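You operate a simulated robot arm through the tools that you are given. There is no shell and no other tool.

The job below is to be done with a simulated two-armed robot. You get a single attempt, and the scene is never put back.

TASK
Start the machine up, send the carriage home and store the size from the job sheet.
Fine: the red button is pulled up; rows and step stay.

It is judged by the outcome, as a careful person would: the job done as asked, and still so three seconds after it is handed in. It fails if anything else is knocked over, pushed out of place, dropped, spilled or broken. Flat cloth is picked up by pressing the open fingertips on it (5 to 10 N) and closing them slowly along it; thin cloth reads only 2 to 8 mm in the jaws.

THE ROBOT
Two 6-joint arms with fingered hands on one trunk that stands fixed in place. Base frame: the origin is at the foot of the trunk, x ahead of it, y to its left, z up; the work surface is at about z = 0.94. Lengths are in m, angles in degrees, forces in N, time in s.
The left shoulder is at [0.05, 0.17, 1.06], the right one opposite. With the tool pointing down near the work surface each hand reaches from about 0.5 to 0.78 m from the base axis, measured 20 degrees to its own side. Payload 3.5 kg a hand.
The tool frame of a hand sits at the grasp point between the pads (the TCP): z along the fingers, y along the line on which they close. The tips reach 0.026 m beyond it. Largest opening 0.132 m; the body of the gripper starts 0.073 m behind the TCP. The gripper is a hand of 3 fingers: y runs from the thumb to the fingers, the wrist lies at [0, 0, -0.234] in the tool frame.
Orientation is told as [roll, pitch, yaw] about the base's x, y, z axes, in that order, counted from this pose: with the fingers straight down and closing along the base's y, the tool's x points along the base's -x, its y along +y and its z along -z.

THE INTERFACE
- The arms move only by the tool play_rows. It takes "left_steps", "right_steps" or both (then of equal length, played together; a hand with none holds still); each is a list of rows, each an object of numbers (a shift or turn left out is 0): "dx", "dy", "dz": the shift along the base's x, y, z in units of 30 mm (1.0 is 30 mm); "rx", "ry", "rz": the turn, a rotation vector about the base's x, y, z in units of 4 degrees (1.0 is 4 degrees). In form: [{"dx": .., "dy": .., "dz": .., "rx": .., "ry": .., "rz": ..}, ...]. A call has 1 to 20 rows; each row shifts and turns the commanded pose from where the row before left it. A call with a number of a shift or a turn outside -1 to 1 is refused whole. Rows are played at 5 a second. More than 0.05 m and 8.6 degrees between two rows, and nothing of the call is played. A pose out of reach is approached as far as the arm can. The call stops where the force on the tool passes 40 N (or 10 N more than at its start, if that is more) or the arm is blocked; 0.2 s more then pass. In this call time passes only in rows, and 0.2 s behind the last. It gives the time, the measured TCP pose, the force on the tool (base axes), the opening and the grip force at its end, in the units of the frame above (readings bear some noise), with the torque about the TCP (base axes, N m) and any sound that the robot's microphone picked up, and new pictures: "show" is both (left out), scene, wrist or none (wrist: the cameras of the hands that moved).
- Cameras (640 x 400 px; columns grow to the right, rows downward): "scene" is now at [0.0411, 0.0098, 1.6544]; the picture's right is [0.11, -0.99, 0.00], its down [-0.70, -0.08, -0.71] and it looks along [0.70, 0.08, -0.71] (base axes); focal length 332 px, centre (320, 200). "left" rides on the left gripper at [-0.062, 0.003, -0.092] in its tool frame; the picture's right is [-0.05, -1.00, 0.00], its down [0.83, -0.04, -0.56] and it looks along [0.55, -0.03, 0.83] (tool axes); focal length 230 px, centre (320, 200). "right" rides on the right gripper at [0.061, 0.003, -0.092] in its tool frame; the picture's right is [-0.05, 1.00, 0.00], its down [-0.83, -0.04, -0.55] and it looks along [-0.55, -0.03, 0.83] (tool axes); focal length 230 px, centre (320, 200). There is no depth. A picture from a camera that has moved, and an enlarged one, comes with that camera's place and axes in the base frame and with its lens.
- slide_trunk(by): slides the trunk up (or, below 0, down) by that many m; the arms and the scene camera ride with it, the base frame stays. It gives what a move gives, with no picture.
- move_fingers(finger1, finger2, thumb_bend, hand): sets how far each is bent, from 0 (flat) to 100 (curled in); at 30 the hand is open as for a grip, at 70 the pads meet at the TCP. One left out holds its place. A second passes; each finger stops where it meets its share of the squeeze, and holds until it gets a number again. It is the only way to open and close the hand. It gives what a move gives, with no picture; readings hold the bend of each and the force on the fingers (four entries, about 0 where the hand has none), thumb and palm.
- pan_tilt(pan, tilt): turns the head with the scene camera to pan (to the left, within 86 degrees either way) and tilt (down, from -29 to 69), counted from straight ahead of the robot. It gives what a move gives, and a new picture of the scene camera.
- close_up(camera, box): a new picture of the part [left, top, right, bottom] of that camera's present view, enlarged. The clock stands still meanwhile.
- sign_off(): hands the job in; it is judged then, once.

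Places have to be worked out from the pictures, the camera data and where the tool is seen. Open the grippers and draw the arms clear of the work before you hand the job in, unless the task says otherwise.

The tools are called after "Call:" as name(argument=value, ...) on one line, values as JSON. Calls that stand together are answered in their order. play_rows: Moves the arms, as the interface text tells. Its arguments: {"type":"object","properties":{"left_steps":{"type":"array","items":{"type":"object","properties":{"dx":{"type":"number"},"dy":{"type":"number"},"dz":{"type":"number"},"rx":{"type":"number"},"ry":{"type":"number"},"rz":{"type":"number"}}}},"right_steps":{"type":"array","items":{"type":"object","properties":{"dx":{"type":"number"},"dy":{"type":"number"},"dz":{"type":"number"},"rx":{"type":"number"},"ry":{"type":"number"},"rz":{"type":"number"}}}},"show":{"type":"string","enum":["both","scene","wrist","none"]}},"required":[]} The other tools are called the same way: slide_trunk (by) slides the trunk up or down; move_fingers (finger1, finger2, thumb_bend, hand) moves the fingers one by one; pan_tilt (pan, tilt) turns the head that bears the scene camera; close_up (camera, box) takes an enlarged picture of a part of a camera's view; sign_off () hands the job in.

At the start:

```text
clock: 0.0
left_tool_pos: [0.5816, 0.3069, 1.1831]
left_orientation: [0.1, 0.0, 0.0]
left_wrist_force: [1.0, 0.4, 0.4]
left_wrist_torque: [0.01, 0.01, 0.01]
left_gripper_width: 0.132
left_finger_force: 0.1
left_shape: jaw
left_bend: [30.0, 30.0, 30.0]
left_finger forces: [0.0, 0.0, 0.0, 0.0, 0.0, 0.0]
right_tool_pos: [0.6063, -0.2484, 1.2252]
right_orientation: [0.0, -0.5, 0.0]
right_wrist_force: [-0.1, 0.3, -0.4]
right_wrist_torque: [-0.02, 0.01, 0.01]
right_gripper_width: 0.132
right_finger_force: 0.0
right_shape: jaw
right_bend: [30.0, 30.0, 30.0]
right_finger forces: [0.0, 0.0, 0.1, 0.0, 0.0, 0.0]
trunk travel left (down, up): [-0.675, 0.035]
head pan, tilt: [6.3, 44.9]
```

scene: 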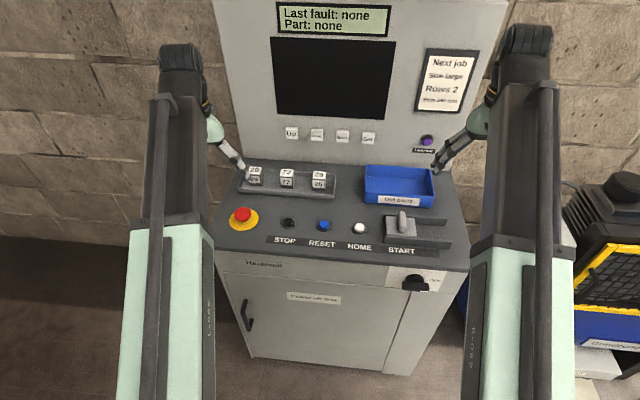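
right: 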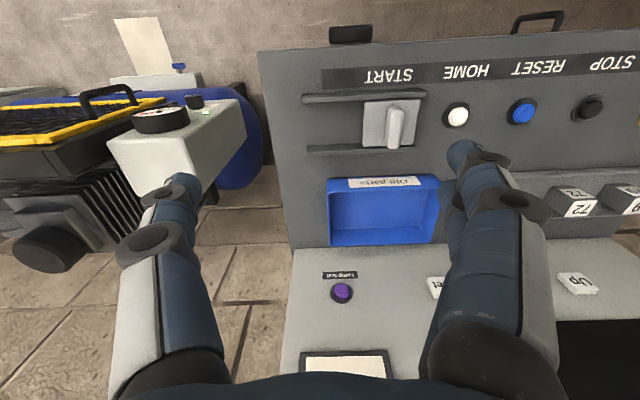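
left: 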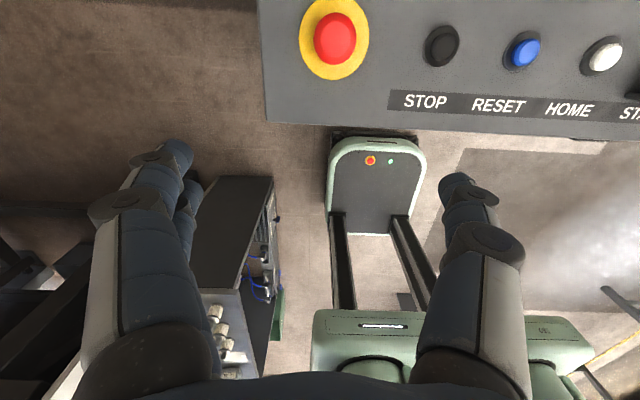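

The panel shows a fault/part display, a job sheet, a row of buttons and a main switch. I'll take enlarged pictures before moving anything.

Call:
close_up(camera="scene", box=[260, 0, 500, 150])

Call:
close_up(camera="scene", box=[410, 40, 490, 90])

Call:
close_up(camera="scene", box=[216, 150, 466, 306])

Call:
close_up(camera="scene", box=[270, 115, 390, 190])

Call:
close_up(camera="scene", box=[216, 250, 456, 380])

```text
2.67 times, centred on (380, 75) of scene
camera zoom: at [0.0411, 0.0098, 1.6544], right [0.11, -0.99, 0.0], down [-0.7, -0.08, -0.71], along [0.7, 0.08, -0.71], focal length 887 px, centre (160, 533)
```

zoom: 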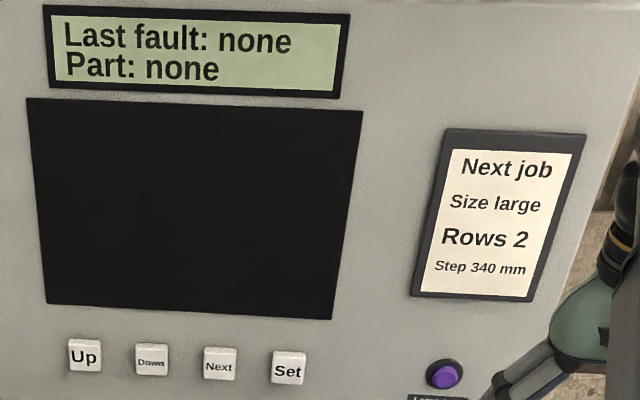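

```text
8.00 times, centred on (450, 65) of scene
camera zoom: at [0.0411, 0.0098, 1.6544], right [0.11, -0.99, 0.0], down [-0.7, -0.08, -0.71], along [0.7, 0.08, -0.71], focal length 2660 px, centre (-720, 1280)
```

zoom: 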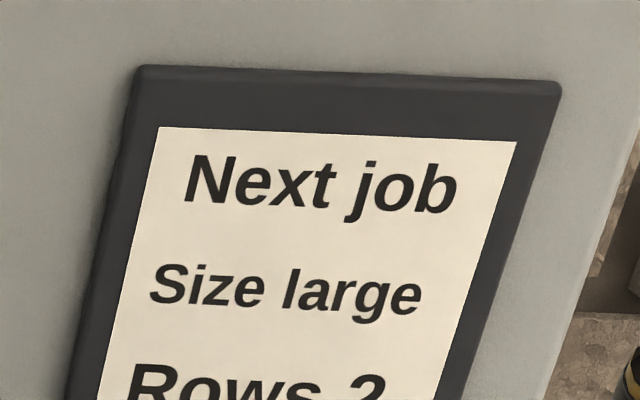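

```text
2.56 times, centred on (341, 228) of scene
camera zoom: at [0.0411, 0.0098, 1.6544], right [0.11, -0.99, 0.0], down [-0.7, -0.08, -0.71], along [0.7, 0.08, -0.71], focal length 851 px, centre (266, 128)
```

zoom: 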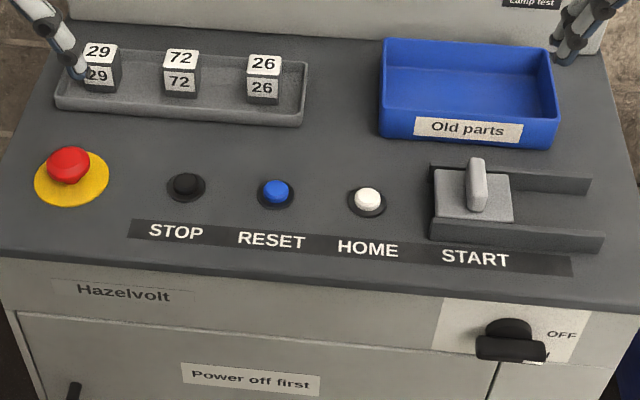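

```text
5.33 times, centred on (330, 152) of scene
camera zoom: at [0.0411, 0.0098, 1.6544], right [0.11, -0.99, 0.0], down [-0.7, -0.08, -0.71], along [0.7, 0.08, -0.71], focal length 1773 px, centre (267, 453)
```

zoom: 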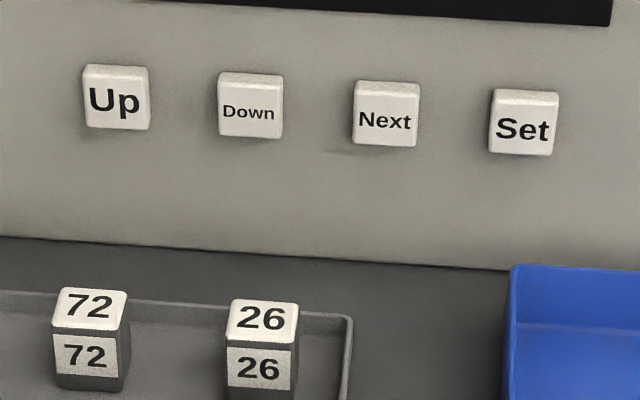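

```text
2.67 times, centred on (336, 315) of scene
camera zoom: at [0.0411, 0.0098, 1.6544], right [0.11, -0.99, 0.0], down [-0.7, -0.08, -0.71], along [0.7, 0.08, -0.71], focal length 887 px, centre (277, -107)
```

zoom: 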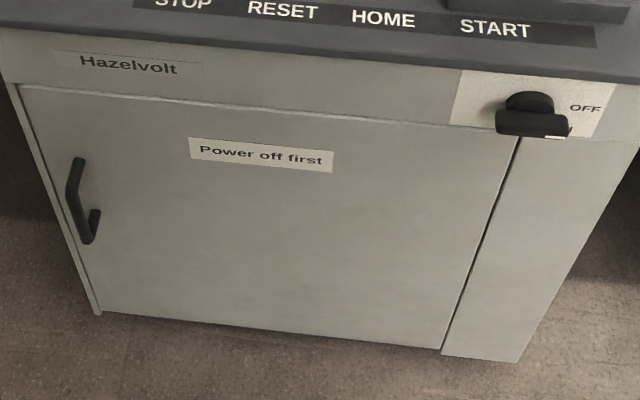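

The switch at the front right reads OFF, and the START button seems to sit under a sliding cover. I'll tilt the head down to see the main switch better.

Call:
pan_tilt(pan=-15, tilt=62)

Call:
close_up(camera="right", box=[280, 20, 640, 245])

Call:
close_up(camera="right", box=[290, 70, 450, 170])

```text
clock: 0.8
left_tool_pos: [0.5805, 0.3077, 1.1832]
left_orientation: [-0.1, 0.0, 0.0]
left_wrist_force: [-0.3, -0.7, 0.1]
left_wrist_torque: [-0.01, 0.0, 0.02]
left_gripper_width: 0.1322
left_finger_force: 0.0
left_shape: jaw
left_bend: [30.0, 30.0, 30.0]
left_finger forces: [0.1, 0.1, 0.1, 0.0, 0.0, 0.1]
right_tool_pos: [0.6067, -0.2491, 1.2251]
right_orientation: [0.0, -0.4, 0.1]
right_wrist_force: [0.0, 0.2, 0.7]
right_wrist_torque: [-0.01, 0.0, 0.0]
right_gripper_width: 0.1319
right_finger_force: 0.2
right_shape: jaw
right_bend: [30.0, 30.0, 30.0]
right_finger forces: [0.0, 0.0, 0.0, 0.0, 0.0, 0.1]
trunk travel left (down, up): [-0.675, 0.035]
head pan, tilt: [-15.0, 62.0]
camera scene: at [0.0224, -0.0157, 1.6325], right [-0.26, -0.97, 0.0], down [-0.85, 0.23, -0.47], along [0.45, -0.12, -0.88], focal length 332 px, centre (320, 200)
```

scene: 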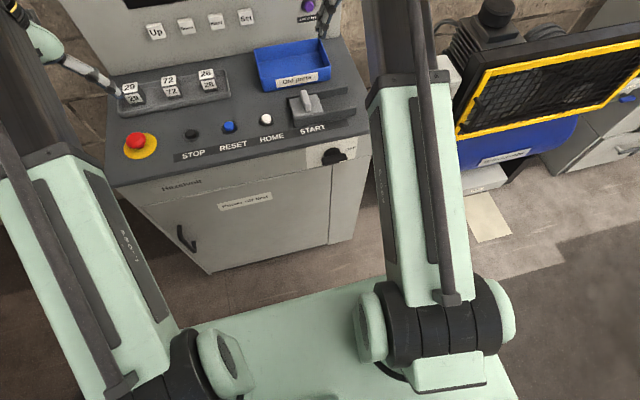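

```text
1.78 times, centred on (460, 132) of right
camera zoom: at [0.5428, -0.245, 1.3165], right [0.05, 1.0, 0.0], down [0.83, -0.04, 0.56], along [0.56, -0.03, -0.83], focal length 409 px, centre (71, 320)
```

zoom: 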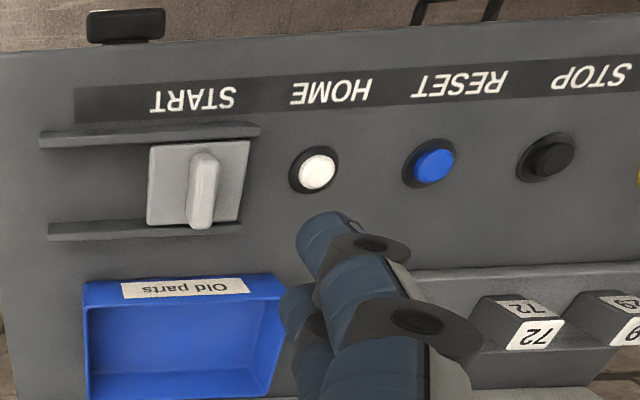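

```text
4.00 times, centred on (370, 120) of right
camera zoom: at [0.5428, -0.245, 1.3165], right [0.05, 1.0, 0.0], down [0.83, -0.04, 0.56], along [0.56, -0.03, -0.83], focal length 920 px, centre (120, 520)
```

zoom: 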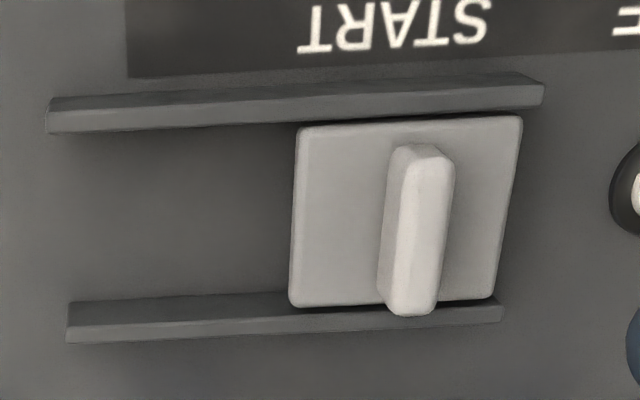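

The knob is visible at about (333,156). I'll enlarge it.

Call:
close_up(camera="scene", box=[300, 135, 364, 175])

Call:
close_up(camera="scene", box=[100, 0, 372, 170])

```text
10.00 times, centred on (332, 155) of scene
camera zoom: at [0.0224, -0.0157, 1.6325], right [-0.26, -0.97, 0.0], down [-0.85, 0.23, -0.47], along [0.45, -0.12, -0.88], focal length 3325 px, centre (200, 650)
```

zoom: 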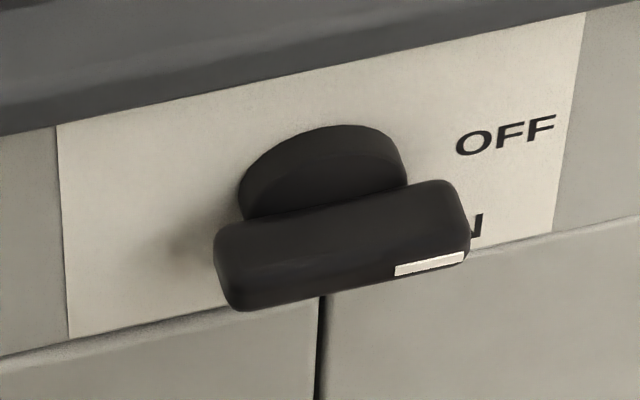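

```text
2.35 times, centred on (236, 85) of scene
camera zoom: at [0.0224, -0.0157, 1.6325], right [-0.26, -0.97, 0.0], down [-0.85, 0.23, -0.47], along [0.45, -0.12, -0.88], focal length 782 px, centre (518, 471)
```

zoom: 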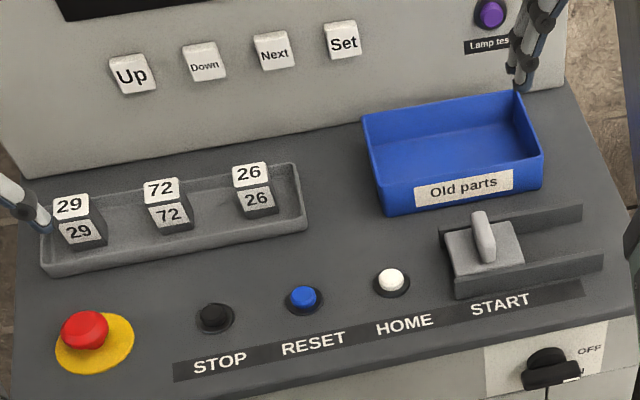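

"ON" seems to be to the lower right of the knob, hidden by the bar. I'll raise both hands and draw them back a little, so I can lower the trunk and view the knob and screen more squarely.

Call:
play_rows(left_steps=[{"dz": 1, "dx": -0.4}, {"dz": 1, "dx": -0.4}, {"dz": 1, "dx": -0.5}, {"dz": 1, "dx": -0.5}, {"dz": 1, "dx": -0.5}], right_steps=[{"dz": 1, "dx": -0.5, "dy": -0.5}, {"dz": 1, "dx": -0.5, "dy": -0.5}, {"dz": 1, "dx": -0.6, "dy": -0.5}, {"dz": 0.8, "dx": -0.7, "dy": -0.5}, {"dz": 0.5, "dx": -0.7, "dy": -0.5}], show="scene")

```text
clock: 2.0
left_tool_pos: [0.5676, 0.3204, 1.2192]
left_orientation: [0.3, -1.1, 0.0]
left_wrist_force: [-1.2, -0.2, -0.8]
left_wrist_torque: [0.02, -0.02, 0.0]
left_gripper_width: 0.132
left_finger_force: 0.1
left_shape: jaw
left_bend: [30.0, 30.0, 30.0]
left_finger forces: [0.0, 0.0, 0.1, 0.1, 0.1, 0.0]
left hand out of reach, approached as far as the arm can: row 2, 3, 4, 5
right_tool_pos: [0.5803, -0.3393, 1.2306]
right_orientation: [-0.3, -1.2, 0.0]
right_wrist_force: [-0.1, 0.4, 0.2]
right_wrist_torque: [0.02, 0.0, 0.03]
right_gripper_width: 0.132
right_finger_force: 0.1
right_shape: jaw
right_bend: [30.0, 30.0, 30.0]
right_finger forces: [0.1, 0.0, 0.0, 0.0, 0.1, 0.0]
right hand out of reach, approached as far as the arm can: row 1, 2, 3, 4, 5
trunk travel left (down, up): [-0.675, 0.035]
head pan, tilt: [-15.0, 62.0]
camera scene: at [0.0219, -0.0159, 1.6325], right [-0.26, -0.97, 0.0], down [-0.85, 0.23, -0.47], along [0.45, -0.12, -0.88], focal length 332 px, centre (320, 200)
```

scene: 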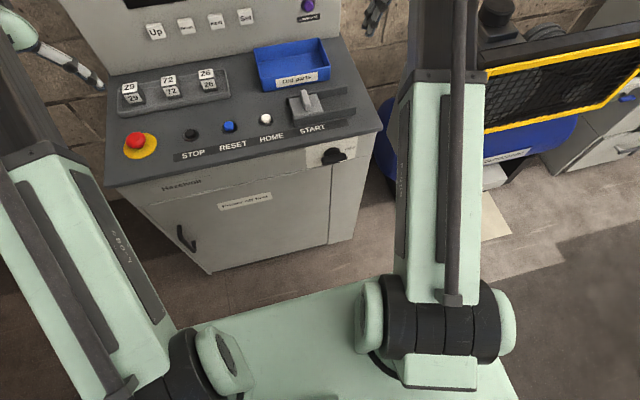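

Both hands are already at the top of their reach (about z 1.22), which leaves room to lower the trunk 0.15 m with the fingertips still about 0.1 m above the deck. I'll do that and look again.

Call:
slide_trunk(by=-0.14)

Call:
pan_tilt(pan=-10, tilt=50)

Call:
close_up(camera="scene", box=[260, 120, 420, 220])

```text
clock: 3.7
left_tool_pos: [0.567, 0.3205, 1.0787]
left_orientation: [0.2, -0.9, 0.0]
left_wrist_force: [-0.1, 0.3, 0.0]
left_wrist_torque: [-0.01, 0.01, 0.01]
left_gripper_width: 0.132
left_finger_force: 0.1
left_shape: jaw
left_bend: [30.0, 30.0, 30.0]
left_finger forces: [0.0, 0.0, 0.0, 0.0, 0.0, 0.1]
right_tool_pos: [0.5816, -0.3392, 1.0905]
right_orientation: [-0.2, -1.2, -0.1]
right_wrist_force: [-1.3, 0.2, 0.5]
right_wrist_torque: [0.03, -0.01, -0.03]
right_gripper_width: 0.1319
right_finger_force: 0.0
right_shape: jaw
right_bend: [30.0, 30.0, 30.0]
right_finger forces: [0.0, 0.0, 0.0, 0.0, 0.1, 0.0]
trunk travel left (down, up): [-0.535, 0.175]
head pan, tilt: [-15.0, 62.0]
```

```text
clock: 4.5
left_tool_pos: [0.5685, 0.3187, 1.0792]
left_orientation: [0.3, -0.9, 0.0]
left_wrist_force: [0.0, 0.1, -0.4]
left_wrist_torque: [-0.02, -0.02, -0.02]
left_gripper_width: 0.1319
left_finger_force: 0.0
left_shape: jaw
left_bend: [30.0, 30.0, 30.0]
left_finger forces: [0.0, 0.2, 0.0, 0.1, 0.0, 0.0]
right_tool_pos: [0.5808, -0.3378, 1.0898]
right_orientation: [-0.2, -1.2, 0.0]
right_wrist_force: [0.0, -0.8, 0.0]
right_wrist_torque: [0.0, 0.0, -0.01]
right_gripper_width: 0.1319
right_finger_force: 0.0
right_shape: jaw
right_bend: [30.0, 30.0, 30.0]
right_finger forces: [0.0, 0.1, 0.1, 0.1, 0.0, 0.0]
trunk travel left (down, up): [-0.535, 0.175]
head pan, tilt: [-10.0, 50.0]
camera scene: at [0.036, -0.0125, 1.5073], right [-0.17, -0.98, 0.0], down [-0.75, 0.13, -0.64], along [0.63, -0.11, -0.77], focal length 332 px, centre (320, 200)
```

scene: 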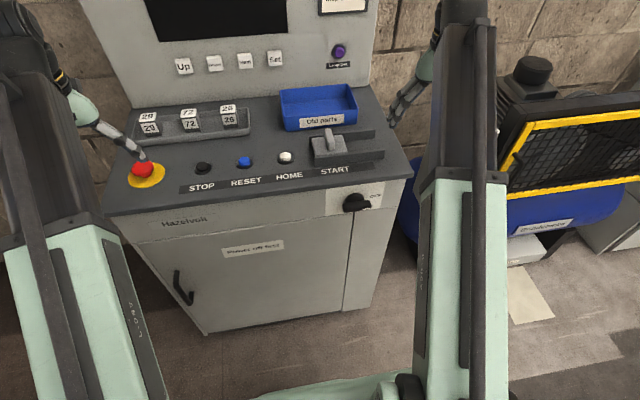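

```text
4.00 times, centred on (340, 170) of scene
camera zoom: at [0.036, -0.0125, 1.5073], right [-0.17, -0.98, 0.0], down [-0.75, 0.13, -0.64], along [0.63, -0.11, -0.77], focal length 1330 px, centre (240, 320)
```

zoom: 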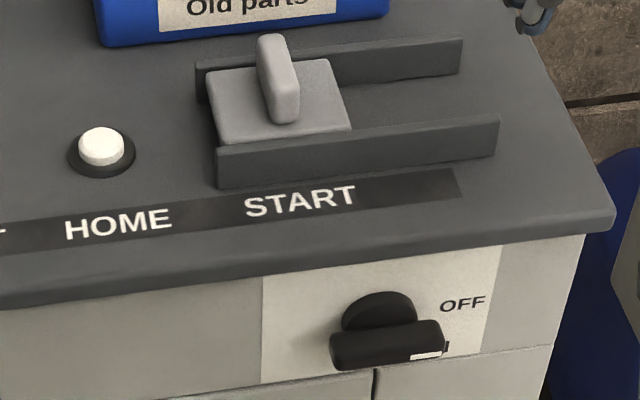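

Knob estimated near [0.51, -0.18, 0.895], on the front face just under the deck lip at x≈0.53. I'll bring the right hand back in front of the panel, pitched 30° up, so its wrist camera can see the switch squarely.

Call:
play_rows(right_steps=[{"dx": -0.8}, {"dx": -0.8}, {"dx": -0.7}, {"dx": -0.7, "ry": -0.8}, {"dx": -0.6, "dy": 0.6, "ry": -0.8}, {"dx": -0.6, "dy": 0.8, "ry": -0.8}, {"dy": 0.8, "dz": -0.3, "ry": -0.8}, {"dy": 0.8, "dz": -0.5, "ry": -0.8}, {"dy": 0.8, "dz": -0.5, "ry": -0.8}, {"dy": 0.6, "dz": -0.5, "ry": -0.8}, {"dy": 0.4, "dz": -0.3, "ry": -0.8}])

```text
clock: 6.9
left_tool_pos: [0.5682, 0.3203, 1.0791]
left_orientation: [0.3, -1.0, 0.1]
left_wrist_force: [0.0, -0.3, -0.1]
left_wrist_torque: [0.0, -0.02, 0.0]
left_gripper_width: 0.1319
left_finger_force: 0.0
left_shape: jaw
left_bend: [30.0, 30.0, 30.0]
left_finger forces: [0.0, 0.0, 0.1, 0.0, 0.1, 0.0]
right_tool_pos: [0.5283, -0.2075, 1.0383]
right_orientation: [-0.1, -26.7, -0.1]
right_wrist_force: [0.2, 0.0, 0.1]
right_wrist_torque: [0.01, 0.0, 0.02]
right_gripper_width: 0.1319
right_finger_force: 0.0
right_shape: jaw
right_bend: [30.0, 30.0, 30.0]
right_finger forces: [0.0, 0.1, 0.0, 0.0, 0.0, 0.0]
right hand out of reach, approached as far as the arm can: row 1, 2, 3, 8, 9, 10, 11
trunk travel left (down, up): [-0.535, 0.175]
head pan, tilt: [-10.0, 50.0]
camera scene: at [0.0361, -0.0124, 1.5073], right [-0.17, -0.98, 0.0], down [-0.75, 0.13, -0.64], along [0.63, -0.11, -0.77], focal length 332 px, centre (320, 200)
camera right: at [0.4305, -0.2037, 1.0928], right [0.05, 1.0, 0.02], down [0.49, -0.04, 0.87], along [0.87, -0.03, -0.49], focal length 230 px, centre (320, 200)
```

scene: 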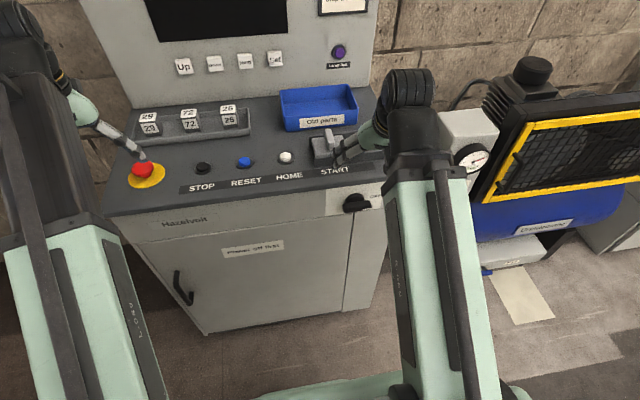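
right: 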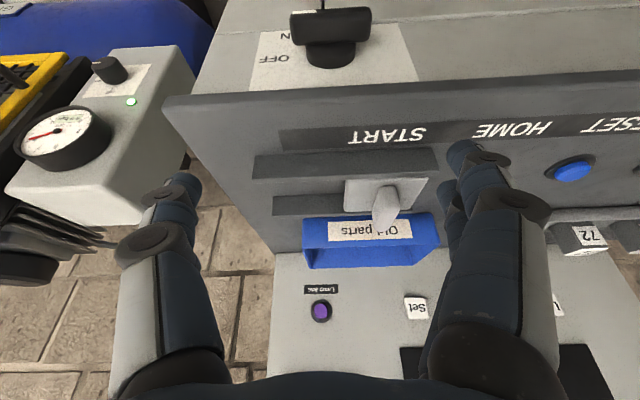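

The right wrist camera now sees the switch panel at the top of its (upside-down) picture. I'll enlarge it.

Call:
close_up(camera="right", box=[230, 0, 430, 125])

```text
3.20 times, centred on (330, 62) of right
camera zoom: at [0.4305, -0.2037, 1.0928], right [0.05, 1.0, 0.02], down [0.49, -0.04, 0.87], along [0.87, -0.03, -0.49], focal length 736 px, centre (288, 640)
```

zoom: 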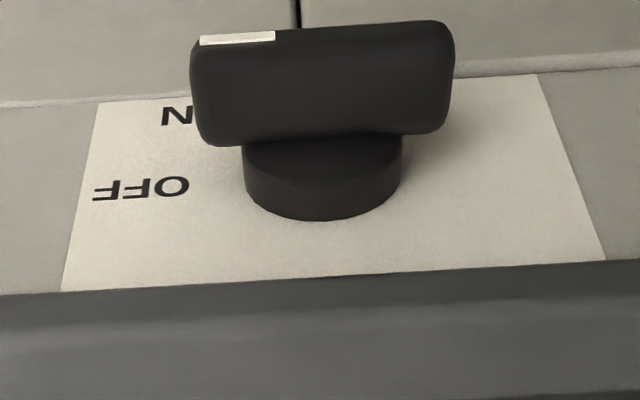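

The bar is horizontal, about 60 mm long, centred near [0.512, -0.19, 0.89], with its marked right end at OFF and ON at the lower right. It has to turn clockwise, so I'll press the right end down. First I'll raise the trunk back and close the right hand into a poking tip.

Call:
slide_trunk(by=0.14)

Call:
move_fingers(hand="right", finger1=70, finger2=70, thumb_bend=70)

Call:
close_up(camera="right", box=[0, 0, 640, 400])

```text
clock: 8.5
left_tool_pos: [0.5676, 0.3197, 1.2191]
left_orientation: [0.2, -0.9, 0.0]
left_wrist_force: [0.2, 0.8, 0.8]
left_wrist_torque: [0.02, -0.03, -0.04]
left_gripper_width: 0.132
left_finger_force: 0.1
left_shape: jaw
left_bend: [30.0, 30.0, 30.0]
left_finger forces: [0.0, 0.0, 0.0, 0.1, 0.0, 0.0]
right_tool_pos: [0.5293, -0.2079, 1.1785]
right_orientation: [-0.2, -26.7, -0.1]
right_wrist_force: [-0.4, -0.7, -0.4]
right_wrist_torque: [0.03, -0.03, 0.02]
right_gripper_width: 0.132
right_finger_force: 0.1
right_shape: jaw
right_bend: [30.0, 30.0, 30.0]
right_finger forces: [0.1, 0.1, 0.1, 0.1, 0.1, 0.1]
trunk travel left (down, up): [-0.675, 0.035]
head pan, tilt: [-10.0, 50.0]
```

```text
clock: 9.5
left_tool_pos: [0.5673, 0.3204, 1.219]
left_orientation: [0.3, -0.9, 0.1]
left_wrist_force: [-1.0, 0.0, 0.5]
left_wrist_torque: [0.01, 0.04, 0.0]
left_gripper_width: 0.1319
left_finger_force: 0.2
left_shape: jaw
left_bend: [30.0, 30.0, 30.0]
left_finger forces: [0.0, 0.0, 0.1, 0.0, 0.0, 0.0]
right_tool_pos: [0.5284, -0.2086, 1.1776]
right_orientation: [-0.2, -26.7, 0.1]
right_wrist_force: [0.1, -1.0, -0.4]
right_wrist_torque: [-0.01, 0.01, 0.01]
right_gripper_width: 0.0061
right_finger_force: 0.2
right_shape: fingers
right_bend: [70.0, 70.0, 70.0]
right_finger forces: [0.1, 0.1, 0.0, 0.0, 0.1, 0.0]
trunk travel left (down, up): [-0.675, 0.035]
head pan, tilt: [-10.0, 50.0]
```

```text
1.00 times, centred on (320, 200) of right (not enlarged: the box is as wide or as high as the picture)
camera zoom: at [0.4302, -0.2039, 1.233], right [0.05, 1.0, 0.02], down [0.49, -0.04, 0.87], along [0.87, -0.03, -0.49], focal length 230 px, centre (320, 200)
```

zoom: 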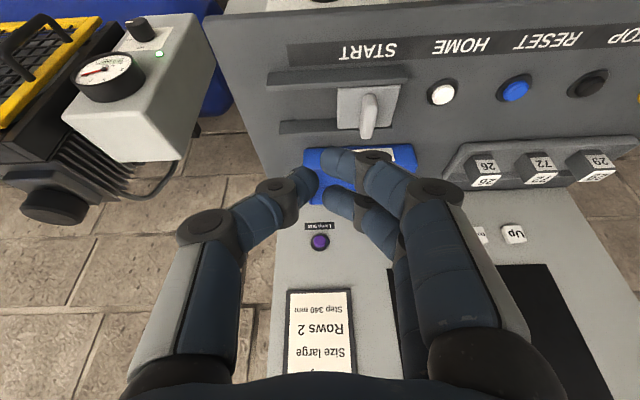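

The fingertips meet in a compact cluster. I'll set the hand vertical again and bring it over the right end of the knob bar, a little above and in front of the deck lip.

Call:
play_rows(right_steps=[{"dx": -0.2, "dy": -0.05, "dz": -0.6, "ry": 0.96}, {"dx": -0.2, "dy": -0.05, "dz": -0.8, "ry": 0.96}, {"dx": -0.2, "dy": -0.05, "dz": -0.9, "ry": 0.96}, {"dx": -0.2, "dy": -0.05, "dz": -0.9, "ry": 0.96}, {"dx": -0.2, "dy": -0.05, "dz": -0.9, "ry": 0.96}, {"dx": -0.1, "dy": -0.05, "dz": -0.9, "ry": 0.96}, {"dx": 0, "dy": -0.05, "dz": -0.9, "ry": 0.96}])

```text
clock: 11.1
left_tool_pos: [0.5676, 0.3199, 1.2194]
left_orientation: [0.3, -0.9, 0.0]
left_wrist_force: [0.7, 0.5, -0.9]
left_wrist_torque: [0.01, -0.01, 0.02]
left_gripper_width: 0.1319
left_finger_force: 0.1
left_shape: jaw
left_bend: [30.0, 30.0, 30.0]
left_finger forces: [0.1, 0.1, 0.0, 0.0, 0.0, 0.0]
right_tool_pos: [0.4939, -0.2194, 1.0002]
right_orientation: [-0.2, 0.4, 0.0]
right_wrist_force: [0.0, -0.1, 0.7]
right_wrist_torque: [-0.03, 0.01, -0.01]
right_gripper_width: 0.0063
right_finger_force: 0.1
right_shape: fingers
right_bend: [70.0, 70.0, 70.0]
right_finger forces: [0.0, 0.0, 0.1, 0.1, 0.0, 0.1]
trunk travel left (down, up): [-0.675, 0.035]
head pan, tilt: [-10.0, 50.0]
camera scene: at [0.0364, -0.0126, 1.6473], right [-0.17, -0.98, 0.0], down [-0.75, 0.13, -0.64], along [0.63, -0.11, -0.77], focal length 332 px, centre (320, 200)
camera right: at [0.4323, -0.215, 1.0932], right [0.05, 1.0, 0.0], down [0.83, -0.04, 0.55], along [0.55, -0.03, -0.83], focal length 230 px, centre (320, 200)
```

scene: 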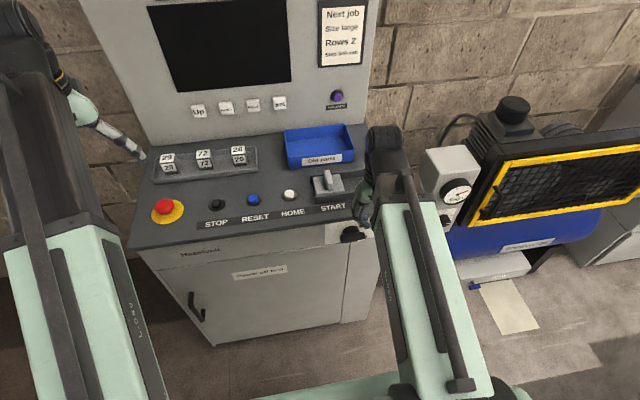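
right: 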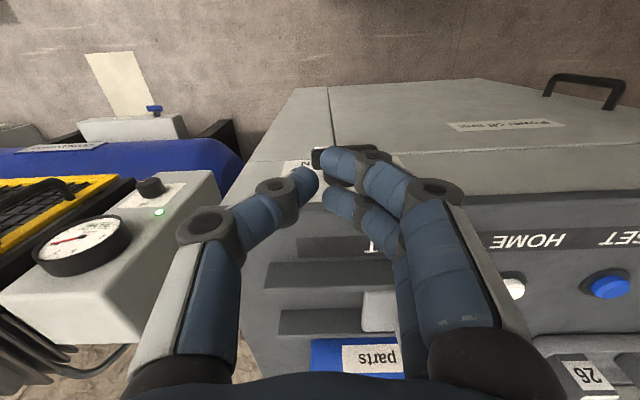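

Call:
close_up(camera="right", box=[240, 110, 440, 235])

Call:
close_up(camera="scene", box=[300, 160, 428, 240])

```text
3.20 times, centred on (340, 172) of right
camera zoom: at [0.4323, -0.215, 1.0932], right [0.05, 1.0, 0.0], down [0.83, -0.04, 0.55], along [0.55, -0.03, -0.83], focal length 736 px, centre (256, 288)
```

zoom: 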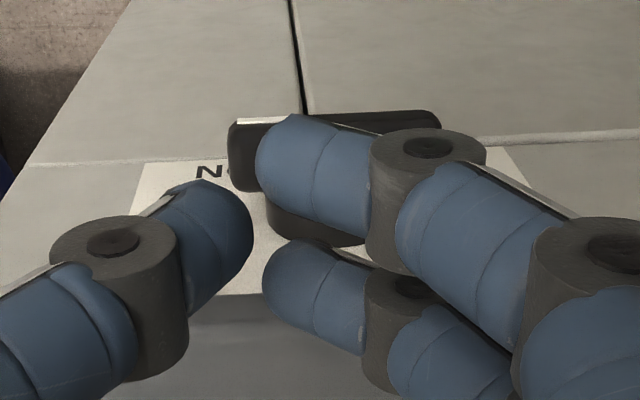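

```text
5.00 times, centred on (364, 200) of scene
camera zoom: at [0.0364, -0.0126, 1.6473], right [-0.17, -0.98, 0.0], down [-0.75, 0.13, -0.64], along [0.63, -0.11, -0.77], focal length 1663 px, centre (100, 200)
```

zoom: 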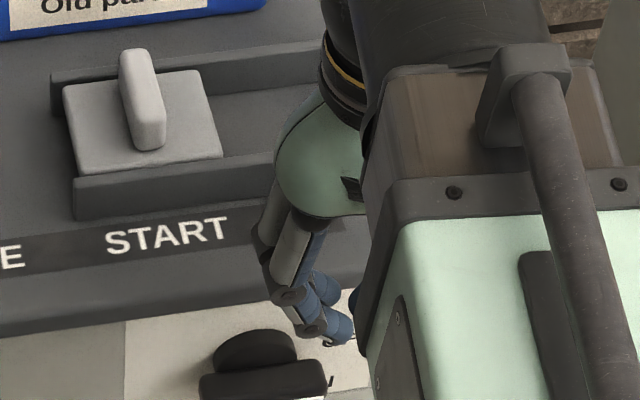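

The bar spans y from about -0.228 to -0.168, with its front at x≈0.507 and the deck lip at x≈0.54. I'll shift over the right end and lower the tips onto it in small steps.

Call:
play_rows(right_steps=[{"dx": 0.4, "dy": -0.2}, {"dz": -0.8}, {"dz": -0.8}, {"dz": -0.4}, {"dz": -0.2}, {"dz": -0.2}])

Call:
close_up(camera="right", box=[240, 110, 440, 235])

```text
clock: 12.5
left_tool_pos: [0.5669, 0.3198, 1.2179]
left_orientation: [0.2, -0.9, 0.1]
left_wrist_force: [-1.0, 0.1, -0.5]
left_wrist_torque: [0.0, 0.01, 0.02]
left_gripper_width: 0.1319
left_finger_force: 0.0
left_shape: jaw
left_bend: [30.0, 30.0, 30.0]
left_finger forces: [0.1, 0.0, 0.0, 0.1, 0.1, 0.0]
right_tool_pos: [0.5068, -0.2253, 0.9292]
right_orientation: [-0.2, 0.2, 0.0]
right_wrist_force: [0.3, -0.5, 0.5]
right_wrist_torque: [0.01, -0.02, -0.03]
right_gripper_width: 0.0058
right_finger_force: 0.0
right_shape: fingers
right_bend: [70.0, 70.0, 70.0]
right_finger forces: [0.0, 0.1, 0.0, 0.0, 0.0, 0.1]
trunk travel left (down, up): [-0.675, 0.035]
head pan, tilt: [-10.0, 50.0]
camera scene: at [0.036, -0.0125, 1.6473], right [-0.17, -0.98, 0.0], down [-0.75, 0.13, -0.64], along [0.63, -0.11, -0.77], focal length 332 px, centre (320, 200)
camera right: at [0.4444, -0.2207, 1.0214], right [0.05, 1.0, 0.0], down [0.83, -0.04, 0.55], along [0.55, -0.03, -0.83], focal length 230 px, centre (320, 200)
```

scene: 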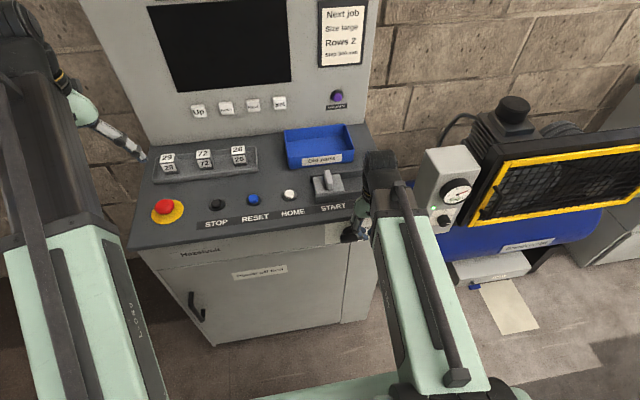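
right: 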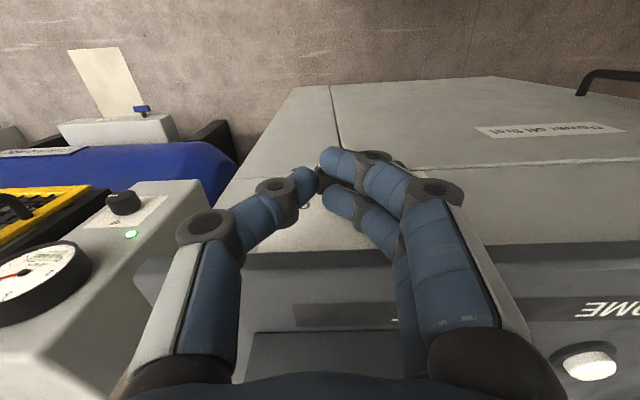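

```text
3.20 times, centred on (340, 172) of right
camera zoom: at [0.4444, -0.2207, 1.0214], right [0.05, 1.0, 0.0], down [0.83, -0.04, 0.55], along [0.55, -0.03, -0.83], focal length 736 px, centre (256, 288)
```

zoom: 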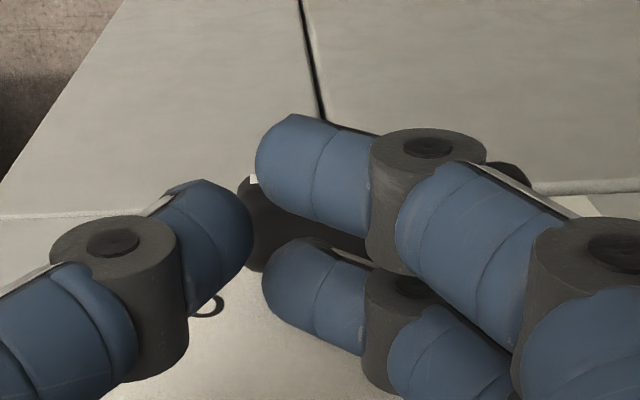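

The fingertips are right above the bar's marked end with no contact yet. I'll press down in small steps.

Call:
play_rows(right_steps=[{"dz": -0.15}, {"dz": -0.15}, {"dz": -0.15}, {"dz": -0.15}, {"dz": -0.15}, {"dz": -0.15}])

Call:
close_up(camera="right", box=[240, 110, 440, 235])

```text
clock: 13.9
left_tool_pos: [0.5676, 0.3197, 1.2192]
left_orientation: [0.3, -0.8, 0.0]
left_wrist_force: [0.5, 0.5, 0.6]
left_wrist_torque: [0.0, 0.04, 0.01]
left_gripper_width: 0.1321
left_finger_force: 0.1
left_shape: jaw
left_bend: [30.0, 30.0, 30.0]
left_finger forces: [0.1, 0.0, 0.0, 0.0, 0.1, 0.0]
right_tool_pos: [0.5071, -0.2249, 0.9033]
right_orientation: [-0.2, 0.3, 0.0]
right_wrist_force: [0.5, 0.3, -0.2]
right_wrist_torque: [-0.01, 0.01, 0.0]
right_gripper_width: 0.0062
right_finger_force: 0.0
right_shape: fingers
right_bend: [70.0, 70.0, 70.0]
right_finger forces: [0.1, 0.0, 0.0, 0.0, 0.0, 0.0]
trunk travel left (down, up): [-0.675, 0.035]
head pan, tilt: [-10.0, 50.0]
camera scene: at [0.0361, -0.0125, 1.6473], right [-0.17, -0.98, 0.0], down [-0.75, 0.13, -0.64], along [0.63, -0.11, -0.77], focal length 332 px, centre (320, 200)
camera right: at [0.4444, -0.2202, 0.9944], right [0.05, 1.0, 0.0], down [0.83, -0.04, 0.55], along [0.55, -0.03, -0.83], focal length 230 px, centre (320, 200)
```

scene: 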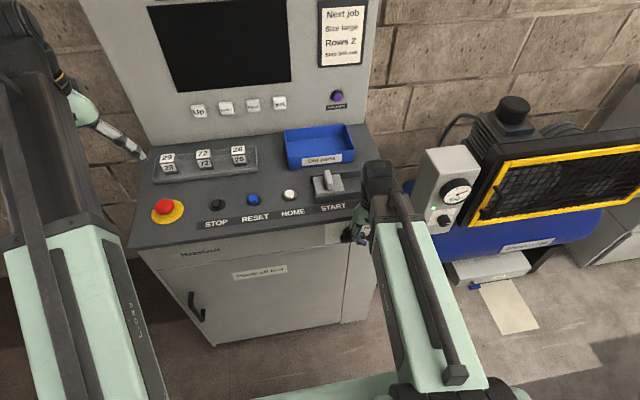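
right: 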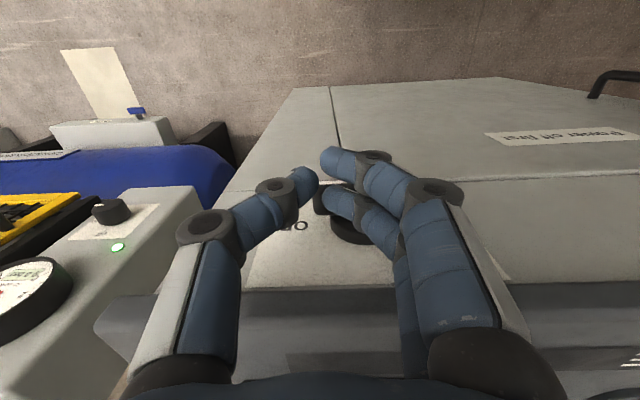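

```text
3.20 times, centred on (340, 172) of right
camera zoom: at [0.4444, -0.2202, 0.9944], right [0.05, 1.0, 0.0], down [0.83, -0.04, 0.55], along [0.55, -0.03, -0.83], focal length 736 px, centre (256, 288)
```

zoom: 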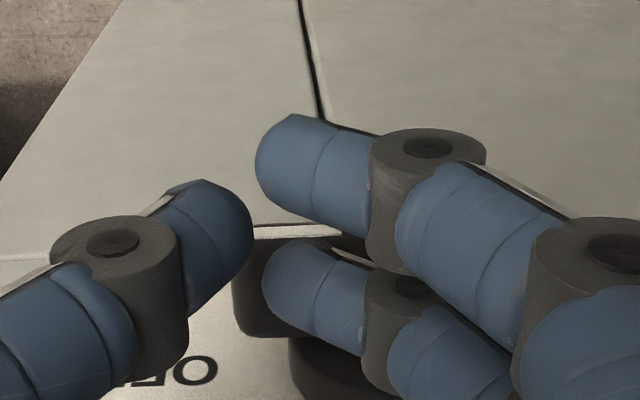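

No contact yet; parallax puts the bar's top nearer z≈0.87, with the far finger over it. Continuing down.

Call:
play_rows(right_steps=[{"dz": -0.15}, {"dz": -0.15}, {"dz": -0.15}, {"dz": -0.15}], show="none")

Call:
close_up(camera="right", box=[240, 110, 440, 235])

```text
clock: 14.9
left_tool_pos: [0.5673, 0.3209, 1.2198]
left_orientation: [0.4, -1.0, -0.1]
left_wrist_force: [0.4, -0.4, -1.1]
left_wrist_torque: [-0.04, -0.01, -0.02]
left_gripper_width: 0.1322
left_finger_force: 0.1
left_shape: jaw
left_bend: [30.0, 30.0, 30.0]
left_finger forces: [0.1, 0.1, 0.0, 0.1, 0.1, 0.0]
right_tool_pos: [0.5077, -0.2246, 0.8833]
right_orientation: [-0.3, 0.2, 0.0]
right_wrist_force: [0.0, -1.1, 1.1]
right_wrist_torque: [-0.01, 0.04, 0.0]
right_gripper_width: 0.0062
right_finger_force: 0.6
right_shape: fingers
right_bend: [70.0, 71.0, 70.0]
right_finger forces: [0.1, 0.7, 0.0, 0.0, 0.0, 0.1]
trunk travel left (down, up): [-0.675, 0.035]
head pan, tilt: [-10.0, 50.0]
```

```text
3.20 times, centred on (340, 172) of right
camera zoom: at [0.4441, -0.2204, 0.9765], right [0.05, 1.0, 0.0], down [0.83, -0.04, 0.55], along [0.55, -0.03, -0.83], focal length 736 px, centre (256, 288)
```

zoom: 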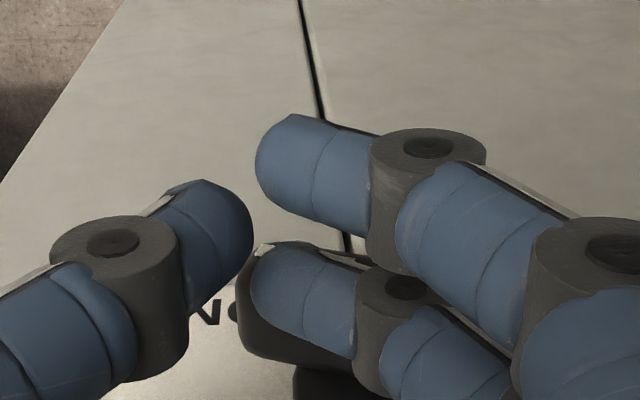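

The far finger has just touched the bar (about 1 N at TCP z 0.883). I'll press further down.

Call:
play_rows(right_steps=[{"dz": -0.15}, {"dz": -0.15}, {"dz": -0.15}, {"dz": -0.15}], show="none")

Call:
close_up(camera="right", box=[240, 110, 440, 235])

```text
clock: 15.9
left_tool_pos: [0.5647, 0.3195, 1.2204]
left_orientation: [0.3, -1.0, 0.1]
left_wrist_force: [0.0, -0.3, 0.1]
left_wrist_torque: [-0.02, -0.02, 0.03]
left_gripper_width: 0.1319
left_finger_force: 0.1
left_shape: jaw
left_bend: [30.0, 30.0, 30.0]
left_finger forces: [0.1, 0.1, 0.0, 0.0, 0.1, 0.1]
right_tool_pos: [0.5042, -0.2258, 0.8669]
right_orientation: [-0.3, 0.2, 0.0]
right_wrist_force: [-13.6, -7.9, 12.3]
right_wrist_torque: [0.37, -0.28, 0.17]
right_gripper_width: 0.0064
right_finger_force: 9.3
right_shape: fingers
right_bend: [70.0, 72.0, 70.0]
right_finger forces: [0.0, 18.4, 0.0, 0.1, 0.0, 0.0]
trunk travel left (down, up): [-0.675, 0.035]
head pan, tilt: [-10.0, 50.0]
```

```text
3.20 times, centred on (340, 172) of right
camera zoom: at [0.442, -0.2213, 0.9594], right [0.05, 1.0, 0.0], down [0.83, -0.04, 0.55], along [0.55, -0.03, -0.83], focal length 736 px, centre (256, 288)
```

zoom: 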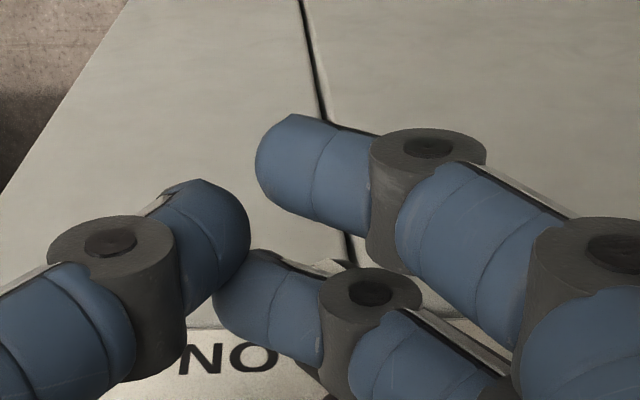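

The far finger took about 18 N but is being pushed off the bar's front edge. I'll lift a little and look at what the bar did.

Call:
play_rows(right_steps=[{"dz": 0.5}, {"dz": 1}, {"dx": -1, "dz": 1}], show="wrist")

Call:
close_up(camera="right", box=[220, 60, 420, 185])

Call:
close_up(camera="scene", box=[300, 200, 396, 260])

```text
clock: 16.7
left_tool_pos: [0.5682, 0.3197, 1.219]
left_orientation: [0.3, -0.9, -0.1]
left_wrist_force: [-0.5, 0.0, -0.1]
left_wrist_torque: [-0.01, -0.01, 0.02]
left_gripper_width: 0.132
left_finger_force: 0.2
left_shape: jaw
left_bend: [30.0, 30.0, 30.0]
left_finger forces: [0.1, 0.0, 0.2, 0.1, 0.0, 0.0]
right_tool_pos: [0.4772, -0.2239, 0.9419]
right_orientation: [-0.1, 0.2, 0.0]
right_wrist_force: [0.1, -0.1, 0.0]
right_wrist_torque: [0.01, -0.05, -0.03]
right_gripper_width: 0.0063
right_finger_force: 0.1
right_shape: fingers
right_bend: [70.0, 70.0, 70.0]
right_finger forces: [0.0, 0.0, 0.1, 0.0, 0.1, 0.0]
trunk travel left (down, up): [-0.675, 0.035]
head pan, tilt: [-10.0, 50.0]
camera right: at [0.4136, -0.2205, 1.0344], right [0.05, 1.0, 0.0], down [0.83, -0.04, 0.55], along [0.55, -0.03, -0.83], focal length 230 px, centre (320, 200)
```

right: 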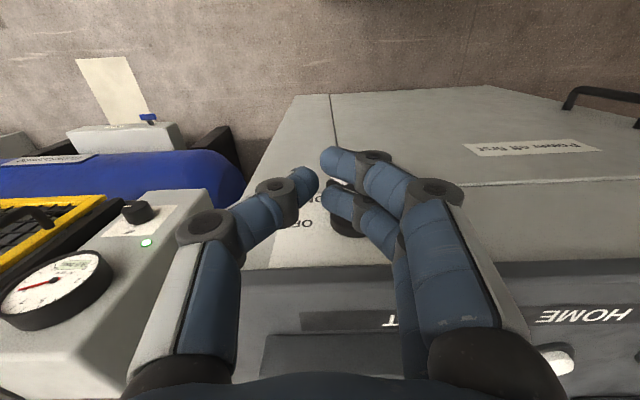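

```text
3.20 times, centred on (320, 122) of right
camera zoom: at [0.4136, -0.2205, 1.0344], right [0.05, 1.0, 0.0], down [0.83, -0.04, 0.55], along [0.55, -0.03, -0.83], focal length 736 px, centre (320, 448)
```

zoom: 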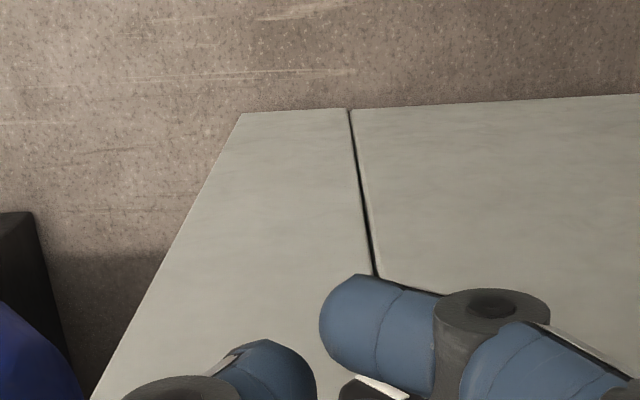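

```text
6.67 times, centred on (348, 230) of scene
camera zoom: at [0.0354, -0.0122, 1.6473], right [-0.17, -0.98, 0.0], down [-0.75, 0.13, -0.64], along [0.63, -0.11, -0.77], focal length 2217 px, centre (133, 0)
```

zoom: 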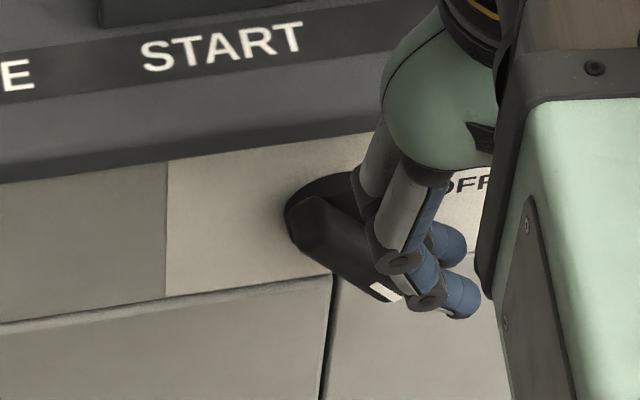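

The bar has turned clockwise, with its mark now at lower right. I'll check the screen and move the hand away from the knob for a clear view.

Call:
play_rows(right_steps=[{"dz": 0.5, "dx": 0.4, "dy": -1}, {"dy": -1, "dz": 0.7, "dx": 0.3}, {"dy": -1, "dz": 0.7}, {"dy": -0.8, "dz": 0.7}])

Call:
close_up(camera="scene", box=[300, 200, 396, 260])

```text
clock: 17.7
left_tool_pos: [0.5678, 0.3211, 1.2188]
left_orientation: [0.3, -0.9, 0.0]
left_wrist_force: [0.3, 0.0, 0.6]
left_wrist_torque: [0.01, 0.0, 0.0]
left_gripper_width: 0.1319
left_finger_force: 0.0
left_shape: jaw
left_bend: [30.0, 30.0, 30.0]
left_finger forces: [0.0, 0.0, 0.0, 0.0, 0.0, 0.0]
right_tool_pos: [0.4988, -0.3391, 1.0204]
right_orientation: [-0.2, 0.1, -0.1]
right_wrist_force: [0.8, -0.3, 0.6]
right_wrist_torque: [-0.03, -0.01, 0.0]
right_gripper_width: 0.006
right_finger_force: 0.0
right_shape: fingers
right_bend: [70.0, 70.0, 70.0]
right_finger forces: [0.1, 0.0, 0.0, 0.1, 0.1, 0.0]
trunk travel left (down, up): [-0.675, 0.035]
head pan, tilt: [-10.0, 50.0]
camera scene: at [0.036, -0.0126, 1.6473], right [-0.17, -0.98, 0.0], down [-0.75, 0.13, -0.64], along [0.63, -0.11, -0.77], focal length 332 px, centre (320, 200)
camera right: at [0.4351, -0.3345, 1.1132], right [0.05, 1.0, 0.0], down [0.83, -0.04, 0.55], along [0.55, -0.03, -0.83], focal length 230 px, centre (320, 200)
```

scene: 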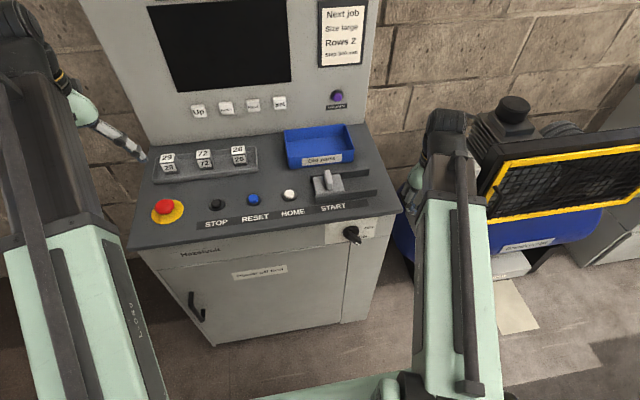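
right: 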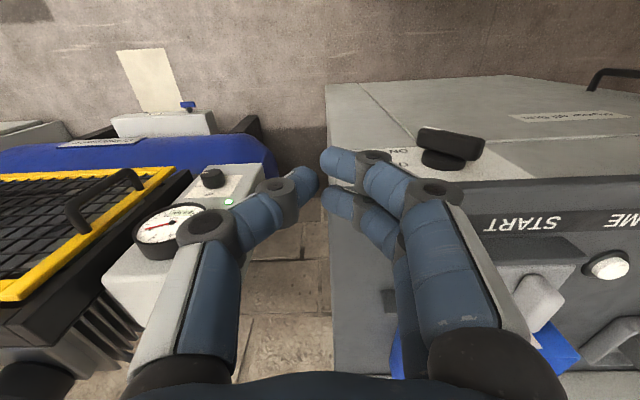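

```text
6.67 times, centred on (348, 230) of scene
camera zoom: at [0.036, -0.0126, 1.6473], right [-0.17, -0.98, 0.0], down [-0.75, 0.13, -0.64], along [0.63, -0.11, -0.77], focal length 2217 px, centre (133, 0)
```

zoom: 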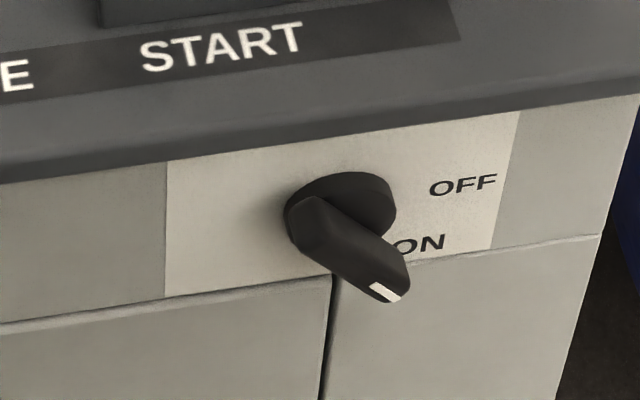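

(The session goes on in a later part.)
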